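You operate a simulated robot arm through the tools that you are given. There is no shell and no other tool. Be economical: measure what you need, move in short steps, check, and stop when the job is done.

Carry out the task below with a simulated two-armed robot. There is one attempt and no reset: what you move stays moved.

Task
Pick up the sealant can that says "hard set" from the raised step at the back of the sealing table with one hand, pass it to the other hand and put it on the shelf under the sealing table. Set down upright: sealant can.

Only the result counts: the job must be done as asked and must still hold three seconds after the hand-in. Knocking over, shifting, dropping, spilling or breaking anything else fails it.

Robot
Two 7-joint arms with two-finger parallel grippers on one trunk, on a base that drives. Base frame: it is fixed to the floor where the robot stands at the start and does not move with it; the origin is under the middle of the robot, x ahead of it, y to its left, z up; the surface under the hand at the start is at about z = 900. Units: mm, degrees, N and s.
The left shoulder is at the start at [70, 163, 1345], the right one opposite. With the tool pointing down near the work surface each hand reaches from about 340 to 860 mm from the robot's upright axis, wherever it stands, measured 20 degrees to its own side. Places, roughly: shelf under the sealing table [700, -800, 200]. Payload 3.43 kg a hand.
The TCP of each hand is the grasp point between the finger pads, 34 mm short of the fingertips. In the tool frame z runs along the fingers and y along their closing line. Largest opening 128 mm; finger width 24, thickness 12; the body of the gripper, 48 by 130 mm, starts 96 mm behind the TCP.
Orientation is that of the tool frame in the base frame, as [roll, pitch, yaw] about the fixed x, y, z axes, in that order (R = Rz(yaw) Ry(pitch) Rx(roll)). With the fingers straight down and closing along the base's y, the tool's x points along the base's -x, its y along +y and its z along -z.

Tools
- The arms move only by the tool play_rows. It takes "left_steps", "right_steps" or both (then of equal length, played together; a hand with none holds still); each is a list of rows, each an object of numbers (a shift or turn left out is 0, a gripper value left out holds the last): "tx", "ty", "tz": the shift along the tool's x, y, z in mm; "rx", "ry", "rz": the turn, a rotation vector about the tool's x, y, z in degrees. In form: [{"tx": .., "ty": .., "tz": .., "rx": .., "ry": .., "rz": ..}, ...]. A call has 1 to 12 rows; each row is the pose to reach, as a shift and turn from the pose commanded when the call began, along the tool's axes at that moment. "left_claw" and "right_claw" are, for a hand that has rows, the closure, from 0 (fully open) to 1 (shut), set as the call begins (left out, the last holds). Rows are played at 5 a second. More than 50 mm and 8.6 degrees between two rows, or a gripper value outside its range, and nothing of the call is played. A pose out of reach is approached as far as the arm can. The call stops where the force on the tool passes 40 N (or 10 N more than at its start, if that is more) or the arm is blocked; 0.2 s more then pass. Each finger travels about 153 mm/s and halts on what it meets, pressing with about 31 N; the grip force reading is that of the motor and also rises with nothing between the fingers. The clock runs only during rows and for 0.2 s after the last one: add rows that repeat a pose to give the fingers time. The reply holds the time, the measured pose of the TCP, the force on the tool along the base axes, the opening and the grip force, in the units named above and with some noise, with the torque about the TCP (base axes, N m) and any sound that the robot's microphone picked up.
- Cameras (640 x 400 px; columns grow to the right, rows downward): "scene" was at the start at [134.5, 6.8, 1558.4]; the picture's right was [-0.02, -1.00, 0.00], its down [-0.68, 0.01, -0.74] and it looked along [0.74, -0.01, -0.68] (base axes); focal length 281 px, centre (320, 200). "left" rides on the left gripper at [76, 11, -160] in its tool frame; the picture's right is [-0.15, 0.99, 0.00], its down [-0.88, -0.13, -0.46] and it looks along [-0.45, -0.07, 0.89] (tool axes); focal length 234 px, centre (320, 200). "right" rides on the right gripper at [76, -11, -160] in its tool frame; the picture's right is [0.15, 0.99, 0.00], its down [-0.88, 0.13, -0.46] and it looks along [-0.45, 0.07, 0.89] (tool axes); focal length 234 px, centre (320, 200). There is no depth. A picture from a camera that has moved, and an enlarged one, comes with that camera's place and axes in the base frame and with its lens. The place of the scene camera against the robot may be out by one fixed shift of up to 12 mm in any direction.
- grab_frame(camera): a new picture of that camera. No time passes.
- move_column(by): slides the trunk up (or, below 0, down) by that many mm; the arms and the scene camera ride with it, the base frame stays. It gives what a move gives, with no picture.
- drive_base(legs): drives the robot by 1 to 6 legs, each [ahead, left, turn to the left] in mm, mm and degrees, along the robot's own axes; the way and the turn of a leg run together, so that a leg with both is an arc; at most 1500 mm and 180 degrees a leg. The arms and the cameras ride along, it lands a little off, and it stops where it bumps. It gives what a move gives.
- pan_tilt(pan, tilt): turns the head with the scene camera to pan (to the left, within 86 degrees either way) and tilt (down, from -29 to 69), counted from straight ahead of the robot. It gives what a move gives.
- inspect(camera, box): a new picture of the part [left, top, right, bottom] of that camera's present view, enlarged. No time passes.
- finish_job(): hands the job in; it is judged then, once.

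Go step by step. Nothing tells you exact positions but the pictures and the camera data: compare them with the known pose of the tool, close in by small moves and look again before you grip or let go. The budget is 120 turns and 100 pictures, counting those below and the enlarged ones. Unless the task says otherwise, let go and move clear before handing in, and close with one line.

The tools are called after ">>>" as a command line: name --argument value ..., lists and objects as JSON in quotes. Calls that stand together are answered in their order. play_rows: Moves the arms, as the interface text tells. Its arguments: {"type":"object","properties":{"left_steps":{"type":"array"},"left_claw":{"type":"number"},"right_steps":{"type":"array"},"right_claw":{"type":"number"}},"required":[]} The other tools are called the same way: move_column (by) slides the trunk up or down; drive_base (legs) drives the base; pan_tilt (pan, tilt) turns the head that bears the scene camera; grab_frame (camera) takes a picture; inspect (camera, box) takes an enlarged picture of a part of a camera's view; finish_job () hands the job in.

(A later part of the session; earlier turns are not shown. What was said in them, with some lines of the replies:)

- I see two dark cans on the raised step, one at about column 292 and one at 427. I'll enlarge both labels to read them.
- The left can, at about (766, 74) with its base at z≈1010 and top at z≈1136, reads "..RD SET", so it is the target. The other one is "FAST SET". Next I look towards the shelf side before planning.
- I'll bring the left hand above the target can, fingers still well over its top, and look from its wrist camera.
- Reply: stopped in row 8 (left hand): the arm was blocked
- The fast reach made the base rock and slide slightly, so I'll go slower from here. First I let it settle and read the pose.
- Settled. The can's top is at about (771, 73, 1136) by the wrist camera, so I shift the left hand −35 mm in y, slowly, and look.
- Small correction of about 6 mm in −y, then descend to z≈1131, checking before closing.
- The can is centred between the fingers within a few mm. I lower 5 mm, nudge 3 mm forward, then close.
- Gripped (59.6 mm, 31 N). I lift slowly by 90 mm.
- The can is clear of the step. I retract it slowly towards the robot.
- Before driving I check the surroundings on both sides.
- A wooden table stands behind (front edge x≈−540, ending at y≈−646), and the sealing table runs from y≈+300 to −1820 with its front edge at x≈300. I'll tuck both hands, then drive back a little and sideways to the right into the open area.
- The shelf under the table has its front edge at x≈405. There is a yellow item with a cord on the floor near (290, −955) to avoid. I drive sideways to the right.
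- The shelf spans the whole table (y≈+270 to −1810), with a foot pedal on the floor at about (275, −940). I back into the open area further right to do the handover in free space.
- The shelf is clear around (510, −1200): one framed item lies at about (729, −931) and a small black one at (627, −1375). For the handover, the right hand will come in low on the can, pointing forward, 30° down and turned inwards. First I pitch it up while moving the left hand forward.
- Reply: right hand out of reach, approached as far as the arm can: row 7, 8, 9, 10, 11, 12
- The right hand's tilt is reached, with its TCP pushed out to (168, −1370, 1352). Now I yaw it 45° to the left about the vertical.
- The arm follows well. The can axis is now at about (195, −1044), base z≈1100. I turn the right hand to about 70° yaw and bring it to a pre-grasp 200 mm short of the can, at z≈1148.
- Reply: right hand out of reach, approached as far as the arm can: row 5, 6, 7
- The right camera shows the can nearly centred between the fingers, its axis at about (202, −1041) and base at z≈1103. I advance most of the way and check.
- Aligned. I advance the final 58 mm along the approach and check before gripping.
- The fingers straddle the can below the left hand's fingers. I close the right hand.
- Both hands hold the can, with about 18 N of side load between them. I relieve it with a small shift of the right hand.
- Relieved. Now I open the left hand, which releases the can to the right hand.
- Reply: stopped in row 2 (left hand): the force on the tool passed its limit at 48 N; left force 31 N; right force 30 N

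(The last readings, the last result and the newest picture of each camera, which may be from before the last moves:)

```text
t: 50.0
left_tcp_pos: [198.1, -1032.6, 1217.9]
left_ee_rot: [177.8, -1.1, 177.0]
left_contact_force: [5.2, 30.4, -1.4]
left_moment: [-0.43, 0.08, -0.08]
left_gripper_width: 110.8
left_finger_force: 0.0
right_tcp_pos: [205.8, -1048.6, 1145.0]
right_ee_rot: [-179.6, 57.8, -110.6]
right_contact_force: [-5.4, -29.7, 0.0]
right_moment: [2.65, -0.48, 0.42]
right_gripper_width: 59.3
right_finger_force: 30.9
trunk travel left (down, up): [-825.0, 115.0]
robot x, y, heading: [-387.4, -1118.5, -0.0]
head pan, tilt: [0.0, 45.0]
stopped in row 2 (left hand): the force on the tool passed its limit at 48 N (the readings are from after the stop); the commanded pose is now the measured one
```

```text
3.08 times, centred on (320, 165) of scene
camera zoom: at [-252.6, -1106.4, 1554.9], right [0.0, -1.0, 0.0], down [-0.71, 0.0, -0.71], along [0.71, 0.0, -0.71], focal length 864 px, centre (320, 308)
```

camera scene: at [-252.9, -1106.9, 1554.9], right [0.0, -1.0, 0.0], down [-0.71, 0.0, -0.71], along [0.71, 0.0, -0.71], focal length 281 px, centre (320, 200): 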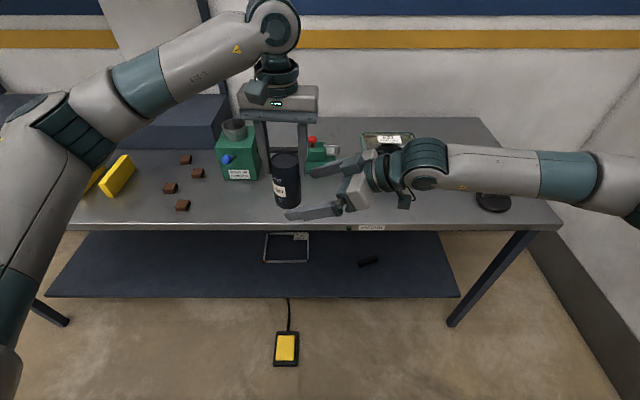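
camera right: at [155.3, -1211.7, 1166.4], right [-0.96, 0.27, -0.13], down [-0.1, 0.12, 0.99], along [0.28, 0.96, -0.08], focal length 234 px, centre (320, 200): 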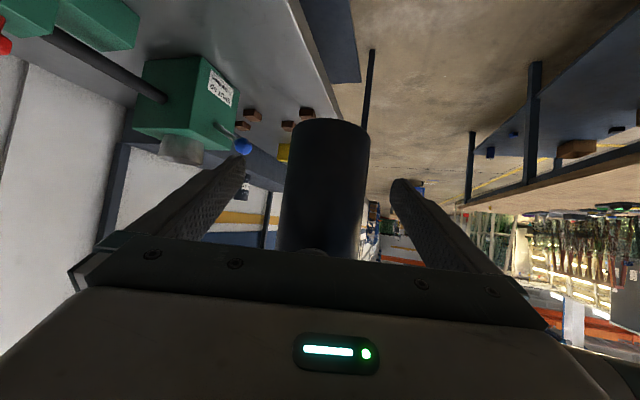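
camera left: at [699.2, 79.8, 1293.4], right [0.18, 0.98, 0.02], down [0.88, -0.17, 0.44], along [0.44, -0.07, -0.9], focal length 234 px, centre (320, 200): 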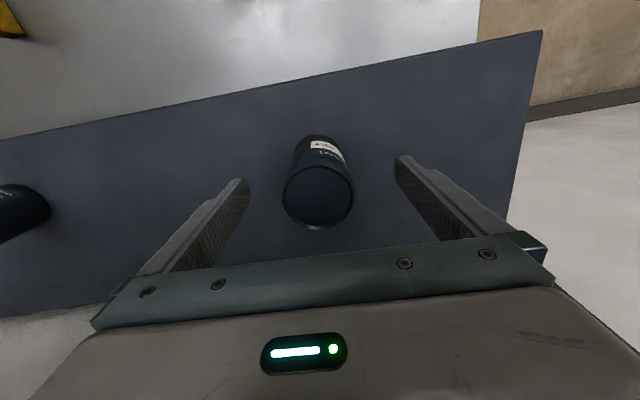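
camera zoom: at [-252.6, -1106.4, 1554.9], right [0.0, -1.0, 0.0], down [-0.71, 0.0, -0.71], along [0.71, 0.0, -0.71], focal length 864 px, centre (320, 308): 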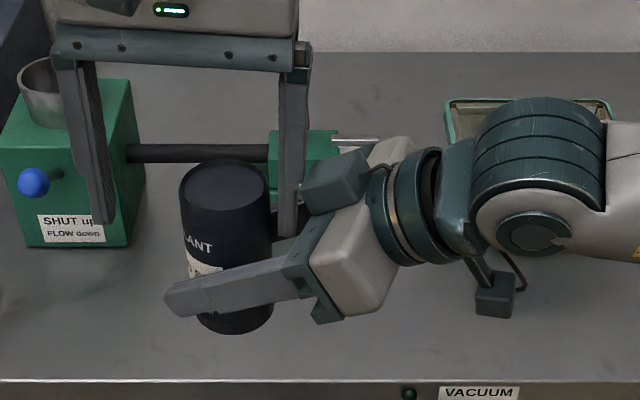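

The left finger touched the right palm while opening, and the can is held by the right hand. I ease the left opening slightly, then lift it straight up.

>>> play_rows --left_steps '[{}, {}, {}]' --left_claw 0.2

```text
t: 50.8
left_tcp_pos: [196.4, -1035.9, 1218.4]
left_ee_rot: [178.2, -1.2, 176.6]
left_contact_force: [4.5, 6.1, -1.5]
left_moment: [-0.03, 0.07, 0.16]
left_gripper_width: 98.8
left_finger_force: 0.0
right_tcp_pos: [204.9, -1045.9, 1144.1]
right_ee_rot: [-179.7, 57.8, -110.3]
right_contact_force: [-4.1, -6.4, 0.5]
right_moment: [0.48, -0.36, -0.11]
right_gripper_width: 59.5
right_finger_force: 31.6
trunk travel left (down, up): [-825.0, 115.0]
robot x, y, heading: [-386.4, -1114.6, -0.1]
head pan, tilt: [0.0, 45.0]
```

>>> play_rows --left_steps '[{"ty": 3}, {"ty": 6}, {"ty": 6}, {"ty": 6, "tz": -5}, {"ty": 6, "tz": -14}, {"ty": 6, "tz": -26}, {"ty": 6, "tz": -40}, {"ty": 6, "tz": -55}, {"ty": 6, "tz": -70}, {"ty": 6, "tz": -85}, {"ty": 6, "tz": -95}, {"ty": 6, "tz": -100}]'

>>> grab_frame --camera "scene"

```text
t: 53.4
left_tcp_pos: [198.5, -1032.9, 1319.2]
left_ee_rot: [178.2, -1.1, 176.6]
left_contact_force: [-0.2, -0.3, 0.4]
left_moment: [-0.01, 0.01, 0.01]
left_gripper_width: 102.6
left_finger_force: 0.1
right_tcp_pos: [203.6, -1045.2, 1145.7]
right_ee_rot: [-179.8, 57.9, -110.3]
right_contact_force: [0.2, 0.0, 0.3]
right_moment: [0.02, 0.02, 0.0]
right_gripper_width: 59.5
right_finger_force: 31.0
trunk travel left (down, up): [-825.0, 115.0]
robot x, y, heading: [-383.9, -1115.6, 0.1]
head pan, tilt: [0.0, 45.0]
```

```text
66 pictures are left
camera scene: at [-252.8, -1106.7, 1554.9], right [0.0, -1.0, 0.0], down [-0.71, 0.0, -0.71], along [0.71, 0.0, -0.71], focal length 281 px, centre (320, 200)
```

scene: 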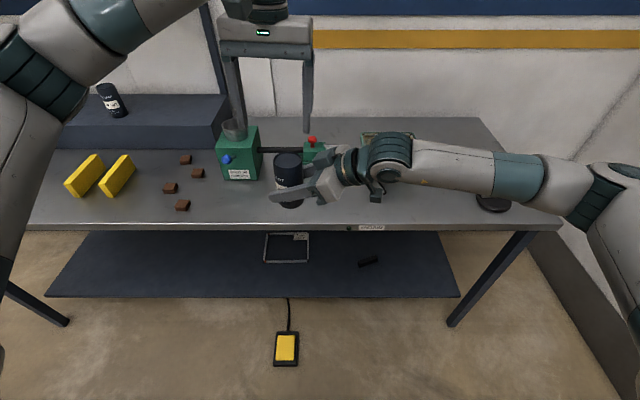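

The handover is done; the right hand holds the can. I now retract the left hand and bring the right hand to the right, turning it more forward.

>>> play_rows --left_steps '[{"tx": 5, "ty": 3}, {"tx": 17, "ty": 9}, {"tx": 33, "ty": 18}, {"tx": 50, "ty": 28}, {"tx": 68, "ty": 38}, {"tx": 86, "ty": 48}, {"tx": 104, "ty": 58}, {"tx": 122, "ty": 68}, {"tx": 140, "ty": 78}, {"tx": 158, "ty": 88}, {"tx": 172, "ty": 96}, {"tx": 180, "ty": 100}]' --right_steps '[{"tx": 2, "ty": -1, "tz": -3, "rx": 0.6, "rz": 0.4}, {"tx": 7, "ty": -3, "tz": -11, "rx": 2, "rz": 1.3}, {"tx": 14, "ty": -6, "tz": -22, "rx": 4.5, "rz": 2.8}, {"tx": 22, "ty": -9, "tz": -35, "rx": 7, "rz": 4.4}, {"tx": 30, "ty": -13, "tz": -48, "rx": 9.5, "rz": 6}, {"tx": 39, "ty": -17, "tz": -62, "rx": 12, "rz": 7.5}, {"tx": 48, "ty": -21, "tz": -76, "rx": 15, "rz": 9.4}, {"tx": 57, "ty": -25, "tz": -91, "rx": 18, "rz": 11.3}, {"tx": 66, "ty": -28, "tz": -105, "rx": 20.5, "rz": 12.8}, {"tx": 73, "ty": -31, "tz": -117, "rx": 23, "rz": 14.4}, {"tx": 79, "ty": -34, "tz": -126, "rx": 24.8, "rz": 15.5}, {"tx": 81, "ty": -35, "tz": -129, "rx": 25.4, "rz": 15.9}]'

>>> grab_frame --camera "scene"

```text
t: 56.0
left_tcp_pos: [24.7, -923.7, 1324.6]
left_ee_rot: [178.2, -1.1, 176.6]
left_contact_force: [-0.4, 0.5, -0.8]
left_moment: [0.0, 0.02, 0.03]
left_gripper_width: 102.3
left_finger_force: 0.0
right_tcp_pos: [182.8, -1200.8, 1146.1]
right_ee_rot: [-179.6, 58.1, -140.3]
right_contact_force: [-0.3, -0.7, 0.4]
right_moment: [0.03, -0.02, 0.01]
right_gripper_width: 59.5
right_finger_force: 30.4
trunk travel left (down, up): [-825.0, 115.0]
robot x, y, heading: [-386.0, -1119.0, -0.1]
head pan, tilt: [0.0, 45.0]
```

```text
65 pictures are left
camera scene: at [-253.0, -1106.7, 1554.9], right [0.0, -1.0, 0.0], down [-0.71, 0.0, -0.71], along [0.71, 0.0, -0.71], focal length 281 px, centre (320, 200)
```

scene: 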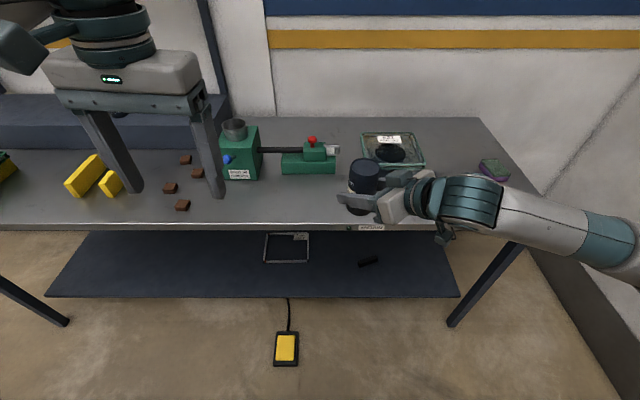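

Everything is clear of the table edge (x≈290). I lower the trunk in stages.

>>> move_column --by -400

>>> grab_frame --camera "scene"

```text
t: 59.8
left_tcp_pos: [24.7, -922.5, 925.3]
left_ee_rot: [178.2, -1.1, 176.6]
left_contact_force: [0.7, 1.0, -0.7]
left_moment: [-0.01, 0.0, -0.01]
left_gripper_width: 102.5
left_finger_force: 0.1
right_tcp_pos: [184.2, -1201.4, 746.7]
right_ee_rot: [-179.6, 58.0, -140.3]
right_contact_force: [-0.7, -0.3, 0.1]
right_moment: [-0.02, 0.0, -0.04]
right_gripper_width: 59.5
right_finger_force: 30.9
trunk travel left (down, up): [-425.0, 515.0]
robot x, y, heading: [-384.3, -1114.1, 0.0]
head pan, tilt: [0.0, 45.0]
```

```text
64 pictures are left
camera scene: at [-253.2, -1106.8, 1155.0], right [0.0, -1.0, 0.0], down [-0.71, 0.0, -0.71], along [0.71, 0.0, -0.71], focal length 281 px, centre (320, 200)
```

scene: 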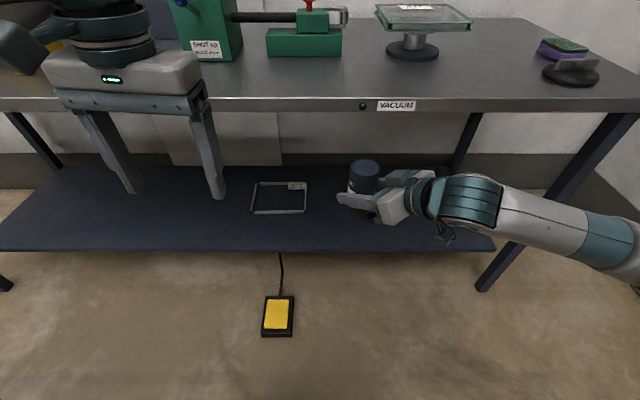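

Next stage: I lower another 380 mm.

>>> move_column --by -380

>>> pan_tilt --pan -5 --tilt 30

>>> grab_frame --camera "scene"

```text
t: 63.5
left_tcp_pos: [25.4, -922.8, 544.9]
left_ee_rot: [178.3, -1.2, 176.6]
left_contact_force: [-0.4, 0.0, 0.8]
left_moment: [0.01, -0.01, -0.04]
left_gripper_width: 102.4
left_finger_force: 0.0
right_tcp_pos: [182.6, -1200.4, 365.5]
right_ee_rot: [-179.7, 58.0, -140.3]
right_contact_force: [0.5, -0.3, -0.3]
right_moment: [0.0, 0.0, 0.01]
right_gripper_width: 59.5
right_finger_force: 30.6
trunk travel left (down, up): [-45.0, 895.0]
robot x, y, heading: [-386.5, -1112.9, -0.0]
head pan, tilt: [0.0, 45.0]
```

```text
t: 64.3
left_tcp_pos: [25.7, -922.8, 545.4]
left_ee_rot: [178.2, -1.1, 176.6]
left_contact_force: [0.3, -0.5, -0.4]
left_moment: [0.01, -0.03, -0.01]
left_gripper_width: 102.1
left_finger_force: 0.0
right_tcp_pos: [184.3, -1200.6, 365.7]
right_ee_rot: [-179.7, 58.0, -140.3]
right_contact_force: [-0.6, -0.6, 0.8]
right_moment: [0.02, -0.03, 0.0]
right_gripper_width: 59.3
right_finger_force: 31.3
trunk travel left (down, up): [-45.0, 895.0]
robot x, y, heading: [-382.9, -1115.3, 0.2]
head pan, tilt: [-5.0, 30.0]
```

```text
63 pictures are left
camera scene: at [-244.5, -1114.6, 797.5], right [-0.09, -1.0, 0.0], down [-0.5, 0.04, -0.87], along [0.86, -0.07, -0.5], focal length 281 px, centre (320, 200)
```

scene: 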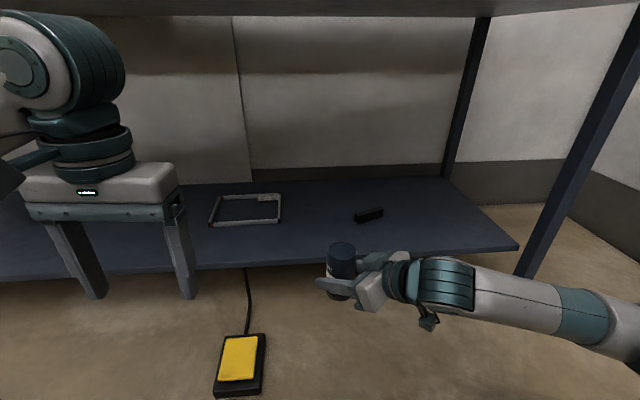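

The shelf is clear between the frame (right end y≈−1031) and the black block (650, −1376). The foot pedal reaches x≈145, so I drive forward only 130 mm and 60 mm to the right.

>>> drive_base --legs '[[0, -60, 0], [130, 0, 0]]'

>>> grab_frame --camera "scene"

```text
t: 66.1
left_tcp_pos: [154.6, -981.9, 546.1]
left_ee_rot: [178.2, -1.1, 176.6]
left_contact_force: [0.6, 0.2, -1.2]
left_moment: [0.0, -0.02, -0.03]
left_gripper_width: 102.5
left_finger_force: 0.1
right_tcp_pos: [313.7, -1263.1, 366.4]
right_ee_rot: [-179.6, 58.0, -140.4]
right_contact_force: [-0.5, -0.2, -0.3]
right_moment: [-0.02, -0.02, -0.01]
right_gripper_width: 59.4
right_finger_force: 30.7
trunk travel left (down, up): [-45.0, 895.0]
robot x, y, heading: [-258.8, -1173.8, 0.1]
head pan, tilt: [-5.0, 30.0]
```

```text
62 pictures are left
camera scene: at [-115.3, -1174.6, 797.5], right [-0.09, -1.0, 0.0], down [-0.5, 0.04, -0.87], along [0.86, -0.08, -0.5], focal length 281 px, centre (320, 200)
```

scene: 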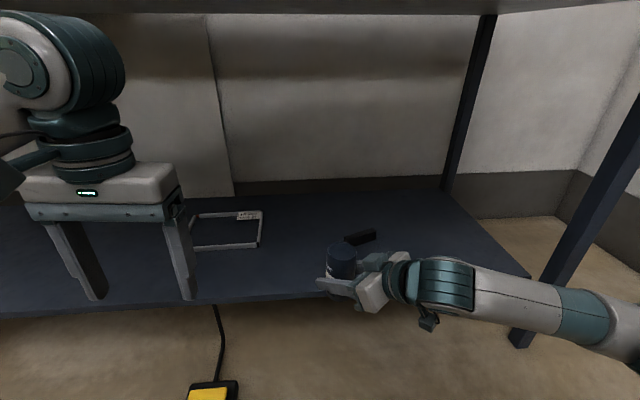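

I extend the right arm over the shelf at constant height to about (515, −1235).

>>> play_rows --right_steps '[{"tx": -3, "ty": -3, "tz": 4}, {"tx": -9, "ty": -10, "tz": 14}, {"tx": -18, "ty": -21, "tz": 28}, {"tx": -28, "ty": -32, "tz": 44}, {"tx": -38, "ty": -44, "tz": 60}, {"tx": -48, "ty": -56, "tz": 77}, {"tx": -58, "ty": -68, "tz": 93}, {"tx": -68, "ty": -79, "tz": 109}, {"tx": -77, "ty": -90, "tz": 124}, {"tx": -85, "ty": -99, "tz": 136}, {"tx": -90, "ty": -105, "tz": 144}, {"tx": -91.5, "ty": -106.5, "tz": 146.5}]'

>>> grab_frame --camera "scene"

>>> grab_frame --camera "right"

```text
t: 68.7
left_tcp_pos: [155.2, -982.8, 544.2]
left_ee_rot: [178.2, -1.1, 176.6]
left_contact_force: [-0.5, 1.2, 0.3]
left_moment: [0.01, 0.02, 0.0]
left_gripper_width: 102.4
left_finger_force: 0.0
right_tcp_pos: [513.8, -1235.8, 366.5]
right_ee_rot: [-179.7, 58.1, -140.3]
right_contact_force: [-0.8, -0.5, -0.7]
right_moment: [0.03, -0.04, 0.02]
right_gripper_width: 59.5
right_finger_force: 31.1
trunk travel left (down, up): [-45.0, 895.0]
robot x, y, heading: [-254.9, -1175.5, -0.1]
head pan, tilt: [-5.0, 30.0]
```

```text
61 pictures are left
camera scene: at [-115.2, -1174.5, 797.5], right [-0.09, -1.0, 0.0], down [-0.5, 0.04, -0.87], along [0.86, -0.08, -0.5], focal length 281 px, centre (320, 200)
```

scene: 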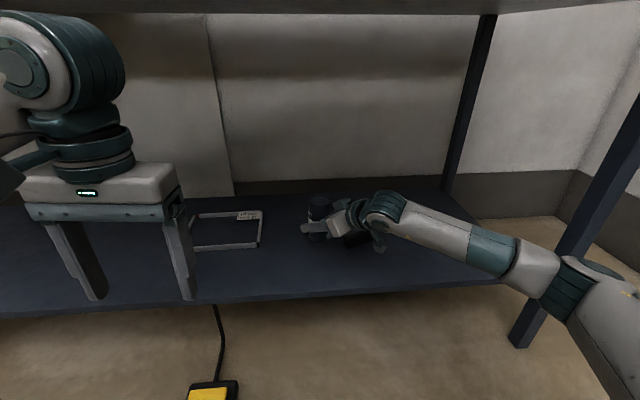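

```text
60 pictures are left
camera right: at [386.0, -1355.6, 385.3], right [-0.69, 0.71, -0.13], down [-0.02, 0.15, 0.99], along [0.73, 0.68, -0.09], focal length 234 px, centre (320, 200)
```

right: 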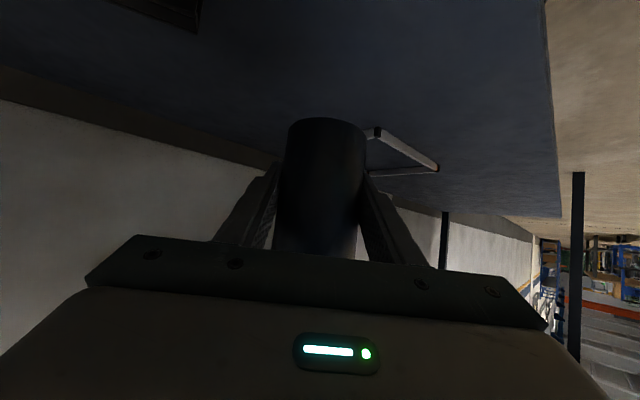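

The can is over the shelf with clear space around it. I lower with the remaining trunk travel, then with the arm.

>>> move_column --by -40

>>> play_rows --right_steps '[{"tx": 3.4, "tz": 2.1}, {"tx": 8.5, "tz": 5.3}, {"tx": 15.3, "tz": 9.5}, {"tx": 22, "tz": 13.8}, {"tx": 29, "tz": 18}, {"tx": 36, "tz": 22.3}, {"tx": 40, "tz": 25}, {"tx": 42.4, "tz": 26.5}, {"tx": 42.4, "tz": 26.5}]'

>>> inspect --camera "scene" --box '[260, 160, 420, 260]'

>>> grab_frame --camera "right"

>>> grab_frame --camera "scene"

```text
t: 69.5
left_tcp_pos: [154.2, -982.2, 505.3]
left_ee_rot: [178.2, -1.2, 176.6]
left_contact_force: [-0.1, -0.1, -0.1]
left_moment: [0.01, 0.01, 0.01]
left_gripper_width: 102.6
left_finger_force: 0.1
right_tcp_pos: [512.4, -1232.4, 325.5]
right_ee_rot: [-179.6, 58.0, -140.5]
right_contact_force: [-0.4, -0.5, 0.4]
right_moment: [0.01, 0.03, -0.03]
right_gripper_width: 59.3
right_finger_force: 31.0
trunk travel left (down, up): [-5.0, 935.0]
robot x, y, heading: [-257.0, -1175.2, 0.1]
head pan, tilt: [-5.0, 30.0]
```

```text
t: 71.5
left_tcp_pos: [153.2, -983.3, 504.7]
left_ee_rot: [178.2, -1.1, 176.6]
left_contact_force: [0.2, -1.1, -0.8]
left_moment: [0.0, 0.02, 0.0]
left_gripper_width: 102.6
left_finger_force: 0.1
right_tcp_pos: [514.0, -1235.0, 275.7]
right_ee_rot: [-179.7, 58.0, -140.4]
right_contact_force: [0.5, -0.2, -0.2]
right_moment: [-0.01, -0.02, -0.02]
right_gripper_width: 59.4
right_finger_force: 31.3
trunk travel left (down, up): [-5.0, 935.0]
robot x, y, heading: [-257.2, -1174.8, -0.0]
head pan, tilt: [-5.0, 30.0]
```

```text
4.00 times, centred on (340, 210) of scene
camera zoom: at [-115.2, -1174.5, 757.5], right [-0.09, -1.0, 0.0], down [-0.5, 0.04, -0.87], along [0.86, -0.08, -0.5], focal length 1123 px, centre (240, 160)
```

zoom: 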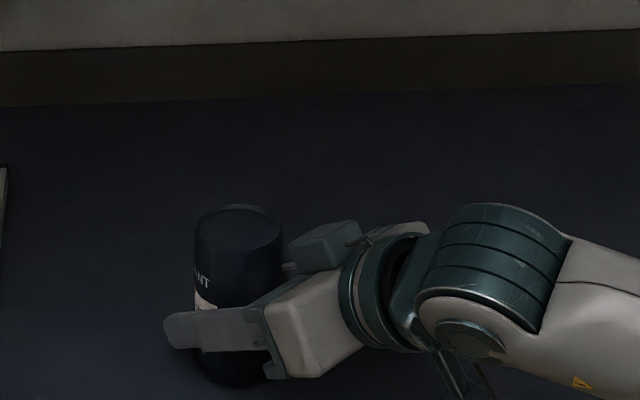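

```text
58 pictures are left
camera right: at [385.8, -1355.7, 295.2], right [-0.69, 0.72, -0.13], down [-0.02, 0.15, 0.99], along [0.73, 0.68, -0.09], focal length 234 px, centre (320, 200)
```

right: 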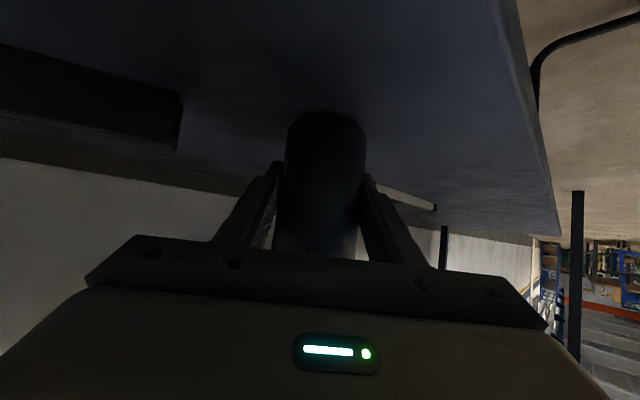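

```text
57 pictures are left
camera scene: at [-115.2, -1174.5, 757.5], right [-0.09, -1.0, 0.0], down [-0.5, 0.04, -0.87], along [0.86, -0.08, -0.5], focal length 281 px, centre (320, 200)
```

scene: 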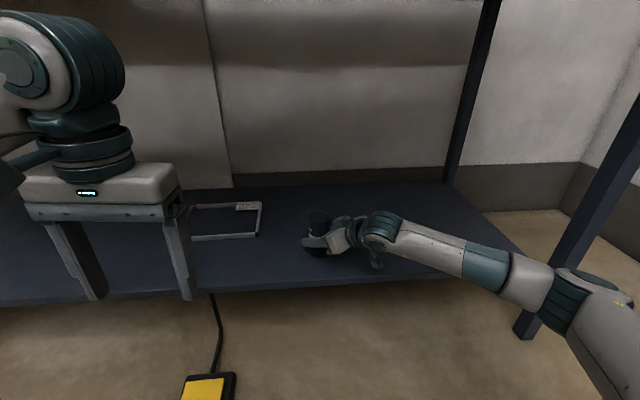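

I check whether the can is upright in the grip before touching down.

>>> inspect --camera "right" --box '[220, 90, 420, 260]'

>>> inspect --camera "left" --box '[0, 0, 640, 400]'

```text
2.35 times, centred on (320, 175) of right
camera zoom: at [385.8, -1355.7, 295.2], right [-0.69, 0.72, -0.13], down [-0.02, 0.15, 0.99], along [0.73, 0.68, -0.09], focal length 551 px, centre (320, 259)
```

zoom: 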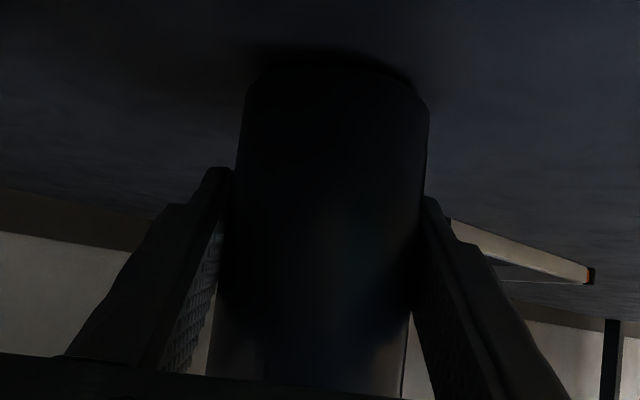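

```text
1.00 times, centred on (320, 200) of left (not enlarged: the box is as wide or as high as the picture)
camera zoom: at [81.8, -972.2, 667.8], right [0.21, 0.98, 0.03], down [0.88, -0.2, 0.43], along [0.43, -0.06, -0.9], focal length 234 px, centre (320, 200)
```

zoom: 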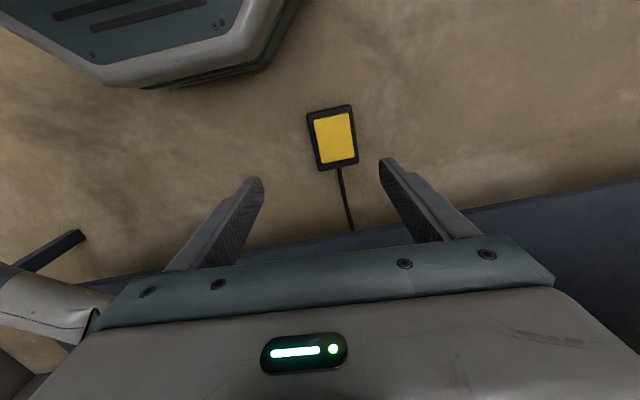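

Upright within about 1–2°, and the pedal is well clear of the base. I lower 14 mm, then in small steps until contact.

>>> play_rows --right_steps '[{"tx": 3.4, "tz": 2.1}, {"tx": 6.8, "tz": 4.2}, {"tx": 10.2, "tz": 6.4}, {"tx": 11.9, "tz": 7.4}, {"tx": 11.9, "tz": 7.4}]'

>>> play_rows --right_steps '[{"tx": 1.7, "tz": 1.1}, {"tx": 3.4, "tz": 2.1}, {"tx": 3.4, "tz": 2.1}]'

>>> play_rows --right_steps '[{"tx": 1.7, "tz": 1.1}, {"tx": 3.4, "tz": 2.1}, {"tx": 3.4, "tz": 2.1}]'

>>> inspect --camera "scene" --box '[260, 160, 420, 260]'

```text
t: 72.7
left_tcp_pos: [153.7, -983.7, 507.3]
left_ee_rot: [178.2, -0.9, 176.6]
left_contact_force: [0.5, -0.7, 1.3]
left_moment: [0.03, -0.03, 0.02]
left_gripper_width: 102.0
left_finger_force: 0.0
right_tcp_pos: [514.3, -1233.7, 266.1]
right_ee_rot: [-179.4, 58.3, -140.1]
right_contact_force: [4.4, -2.4, 21.3]
right_moment: [0.45, 0.13, 0.06]
right_gripper_width: 58.8
right_finger_force: 31.0
trunk travel left (down, up): [-5.0, 935.0]
robot x, y, heading: [-254.2, -1174.8, -0.1]
head pan, tilt: [-5.0, 30.0]
```

```text
t: 73.5
left_tcp_pos: [153.3, -983.6, 506.4]
left_ee_rot: [178.2, -0.8, 176.6]
left_contact_force: [0.1, -0.7, 0.0]
left_moment: [0.01, 0.05, 0.01]
left_gripper_width: 102.4
left_finger_force: 0.1
right_tcp_pos: [513.5, -1233.8, 260.7]
right_ee_rot: [-179.5, 58.3, -140.2]
right_contact_force: [2.3, -1.0, 22.2]
right_moment: [0.27, 0.23, 0.03]
right_gripper_width: 59.2
right_finger_force: 31.1
trunk travel left (down, up): [-5.0, 935.0]
robot x, y, heading: [-257.2, -1174.7, 0.2]
head pan, tilt: [-5.0, 30.0]
```

```text
t: 74.3
left_tcp_pos: [153.2, -983.2, 505.5]
left_ee_rot: [178.2, -0.9, 176.5]
left_contact_force: [0.8, -0.5, 0.3]
left_moment: [0.0, 0.01, -0.03]
left_gripper_width: 102.4
left_finger_force: 0.0
right_tcp_pos: [512.4, -1233.9, 257.1]
right_ee_rot: [-179.6, 58.2, -140.3]
right_contact_force: [-3.0, 1.4, 21.6]
right_moment: [0.22, 0.4, -0.05]
right_gripper_width: 59.2
right_finger_force: 31.1
trunk travel left (down, up): [-5.0, 935.0]
robot x, y, heading: [-254.9, -1174.3, -0.1]
head pan, tilt: [-5.0, 30.0]
```

```text
4.00 times, centred on (340, 210) of scene
camera zoom: at [-117.1, -1174.3, 757.9], right [-0.09, -1.0, 0.0], down [-0.5, 0.04, -0.87], along [0.86, -0.08, -0.5], focal length 1123 px, centre (240, 160)
```

zoom: 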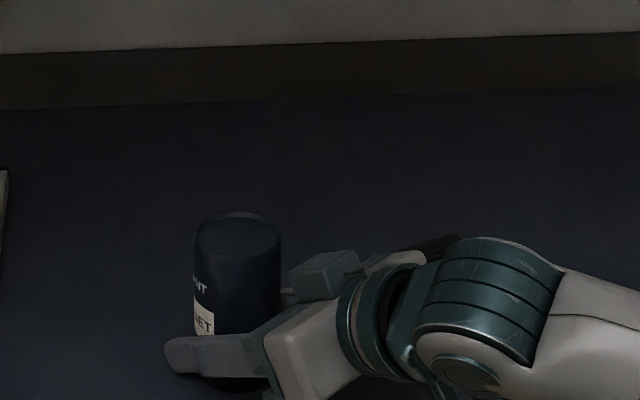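

The can is on the shelf: contact came at TCP z≈266, and since then the grip has been sliding down it. I relieve the downward load slightly.

>>> play_rows --right_steps '[{"tx": -1, "tz": -0.6}, {"tx": -1.7, "tz": -1.1}, {"tx": -1.7, "tz": -1.1}]'

>>> grab_frame --camera "right"

```text
t: 75.1
left_tcp_pos: [153.4, -983.7, 505.8]
left_ee_rot: [178.1, -1.0, 176.6]
left_contact_force: [-0.7, -0.1, 0.0]
left_moment: [0.03, 0.0, -0.01]
left_gripper_width: 102.3
left_finger_force: 0.0
right_tcp_pos: [513.5, -1233.2, 257.1]
right_ee_rot: [-179.7, 57.9, -140.2]
right_contact_force: [-2.1, 5.5, 9.9]
right_moment: [0.38, -0.25, 0.12]
right_gripper_width: 58.8
right_finger_force: 31.3
trunk travel left (down, up): [-5.0, 935.0]
robot x, y, heading: [-255.2, -1173.8, 0.0]
head pan, tilt: [-5.0, 30.0]
```

```text
53 pictures are left
camera right: at [385.2, -1355.3, 275.8], right [-0.69, 0.71, -0.13], down [-0.02, 0.15, 0.99], along [0.73, 0.68, -0.09], focal length 234 px, centre (320, 200)
```

right: 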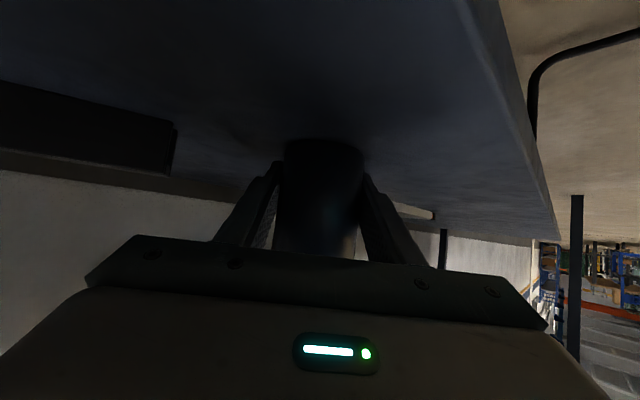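

>>> play_rows --right_steps '[{"tx": -0.9, "tz": -0.5}, {"tx": -0.9, "tz": -0.5}]'

>>> play_rows --right_steps '[{}, {}, {}, {}]' --right_claw 0.2

>>> inspect --camera "scene" --box '[260, 160, 420, 260]'

>>> grab_frame --camera "right"

```text
t: 75.7
left_tcp_pos: [153.6, -982.7, 505.3]
left_ee_rot: [178.2, -1.0, 176.6]
left_contact_force: [-0.7, -1.4, -0.1]
left_moment: [0.02, 0.0, 0.04]
left_gripper_width: 102.5
left_finger_force: 0.0
right_tcp_pos: [513.2, -1235.5, 256.3]
right_ee_rot: [-179.7, 57.9, -140.5]
right_contact_force: [-1.5, 3.0, 2.1]
right_moment: [0.2, -0.08, 0.05]
right_gripper_width: 59.1
right_finger_force: 30.7
trunk travel left (down, up): [-5.0, 935.0]
robot x, y, heading: [-260.3, -1171.9, -0.4]
head pan, tilt: [-5.0, 30.0]
```

```text
t: 76.7
left_tcp_pos: [153.5, -983.1, 505.5]
left_ee_rot: [178.2, -1.1, 176.6]
left_contact_force: [0.8, 0.7, 0.1]
left_moment: [0.02, 0.01, -0.01]
left_gripper_width: 102.5
left_finger_force: 0.0
right_tcp_pos: [513.0, -1235.0, 257.6]
right_ee_rot: [-179.7, 58.0, -140.3]
right_contact_force: [0.0, -0.7, -0.6]
right_moment: [0.05, -0.05, 0.03]
right_gripper_width: 102.5
right_finger_force: 0.0
trunk travel left (down, up): [-5.0, 935.0]
robot x, y, heading: [-258.1, -1176.9, 0.2]
head pan, tilt: [-5.0, 30.0]
```

```text
4.00 times, centred on (340, 210) of scene
camera zoom: at [-115.5, -1174.5, 757.6], right [-0.09, -1.0, 0.0], down [-0.5, 0.04, -0.87], along [0.86, -0.08, -0.5], focal length 1123 px, centre (240, 160)
```

zoom: 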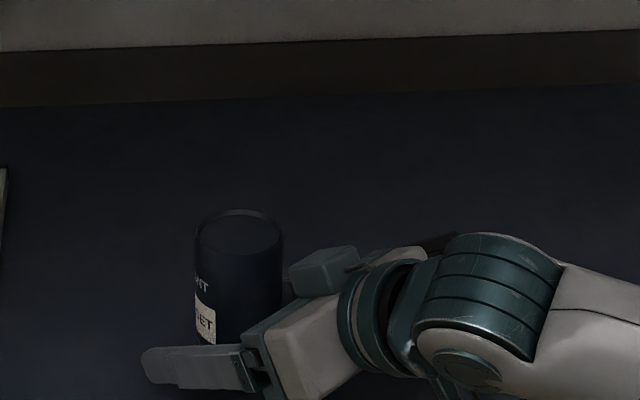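

```text
51 pictures are left
camera right: at [385.8, -1355.7, 276.7], right [-0.69, 0.72, -0.13], down [-0.02, 0.15, 0.99], along [0.73, 0.68, -0.09], focal length 234 px, centre (320, 200)
```

right: 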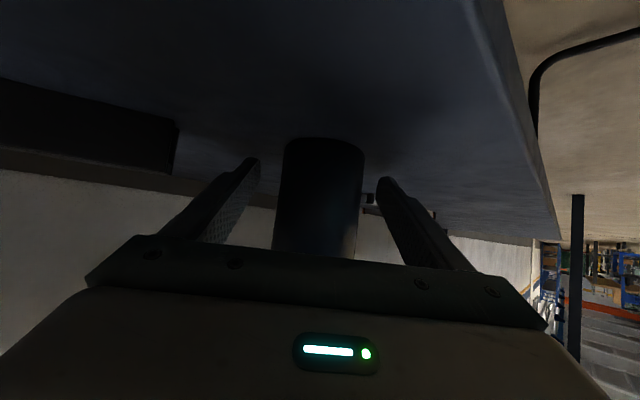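

The can stands free between the open fingers. I withdraw straight back along the approach.

>>> play_rows --right_steps '[{"tx": 2.6, "tz": -4.2}, {"tx": 7.4, "tz": -11.9}, {"tx": 13.3, "tz": -21.2}, {"tx": 20, "tz": -32}, {"tx": 27, "tz": -43}, {"tx": 34, "tz": -55}, {"tx": 42, "tz": -67}, {"tx": 50, "tz": -80}, {"tx": 58, "tz": -93}, {"tx": 66, "tz": -106}, {"tx": 71, "tz": -114}, {"tx": 71, "tz": -114}]'

>>> grab_frame --camera "scene"

>>> inspect --camera "scene" --box '[260, 160, 420, 260]'

>>> grab_frame --camera "right"

```text
t: 79.3
left_tcp_pos: [154.2, -982.8, 504.1]
left_ee_rot: [178.2, -1.1, 176.7]
left_contact_force: [-0.8, -0.4, 0.1]
left_moment: [0.0, 0.03, 0.0]
left_gripper_width: 102.4
left_finger_force: 0.1
right_tcp_pos: [409.9, -1320.2, 257.7]
right_ee_rot: [-179.7, 58.0, -140.4]
right_contact_force: [1.3, -0.5, 0.0]
right_moment: [-0.02, -0.02, -0.01]
right_gripper_width: 102.2
right_finger_force: 0.1
trunk travel left (down, up): [-5.0, 935.0]
robot x, y, heading: [-257.7, -1173.3, 0.1]
head pan, tilt: [-5.0, 30.0]
```

```text
50 pictures are left
camera scene: at [-115.5, -1174.5, 757.6], right [-0.09, -1.0, 0.0], down [-0.5, 0.04, -0.87], along [0.86, -0.08, -0.5], focal length 281 px, centre (320, 200)
```

scene: 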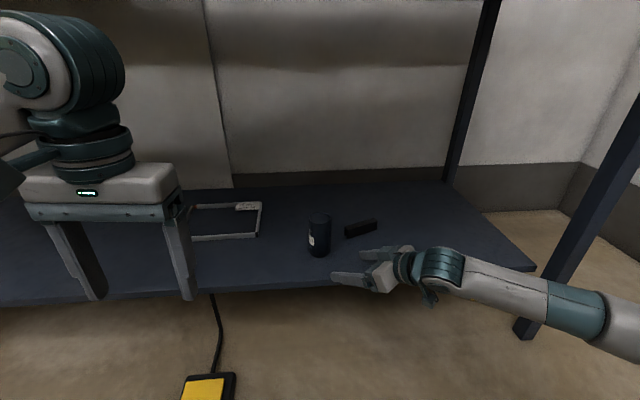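

```text
4.00 times, centred on (340, 210) of scene
camera zoom: at [-115.5, -1174.5, 757.6], right [-0.09, -1.0, 0.0], down [-0.5, 0.04, -0.87], along [0.86, -0.08, -0.5], focal length 1123 px, centre (240, 160)
```

zoom: 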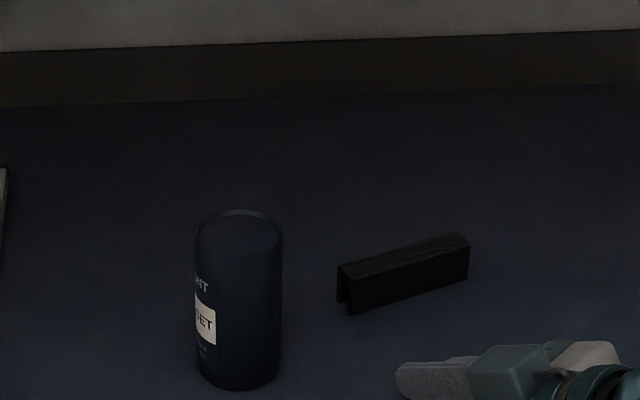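

```text
48 pictures are left
camera right: at [281.7, -1440.9, 277.0], right [-0.69, 0.71, -0.13], down [-0.02, 0.15, 0.99], along [0.73, 0.68, -0.09], focal length 234 px, centre (320, 200)
```

right: 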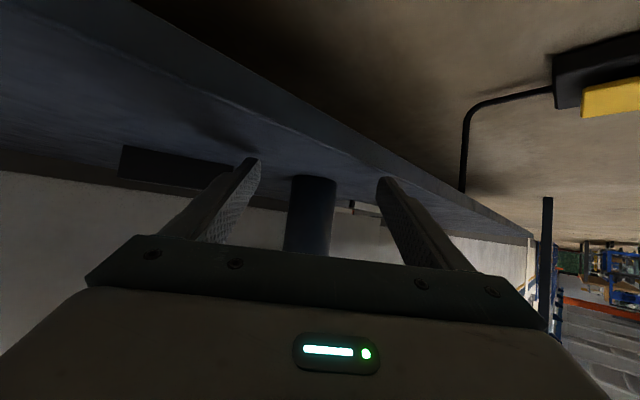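

The can stands upright on the shelf and the hand is clear of it. Nothing else was moved, so I hand in.

>>> finish_job

```text
The job is handed in.
```

The "hard set" sealant can was taken from the step with the left hand, passed to the right, and now stands upright on the shelf under the sealing table.
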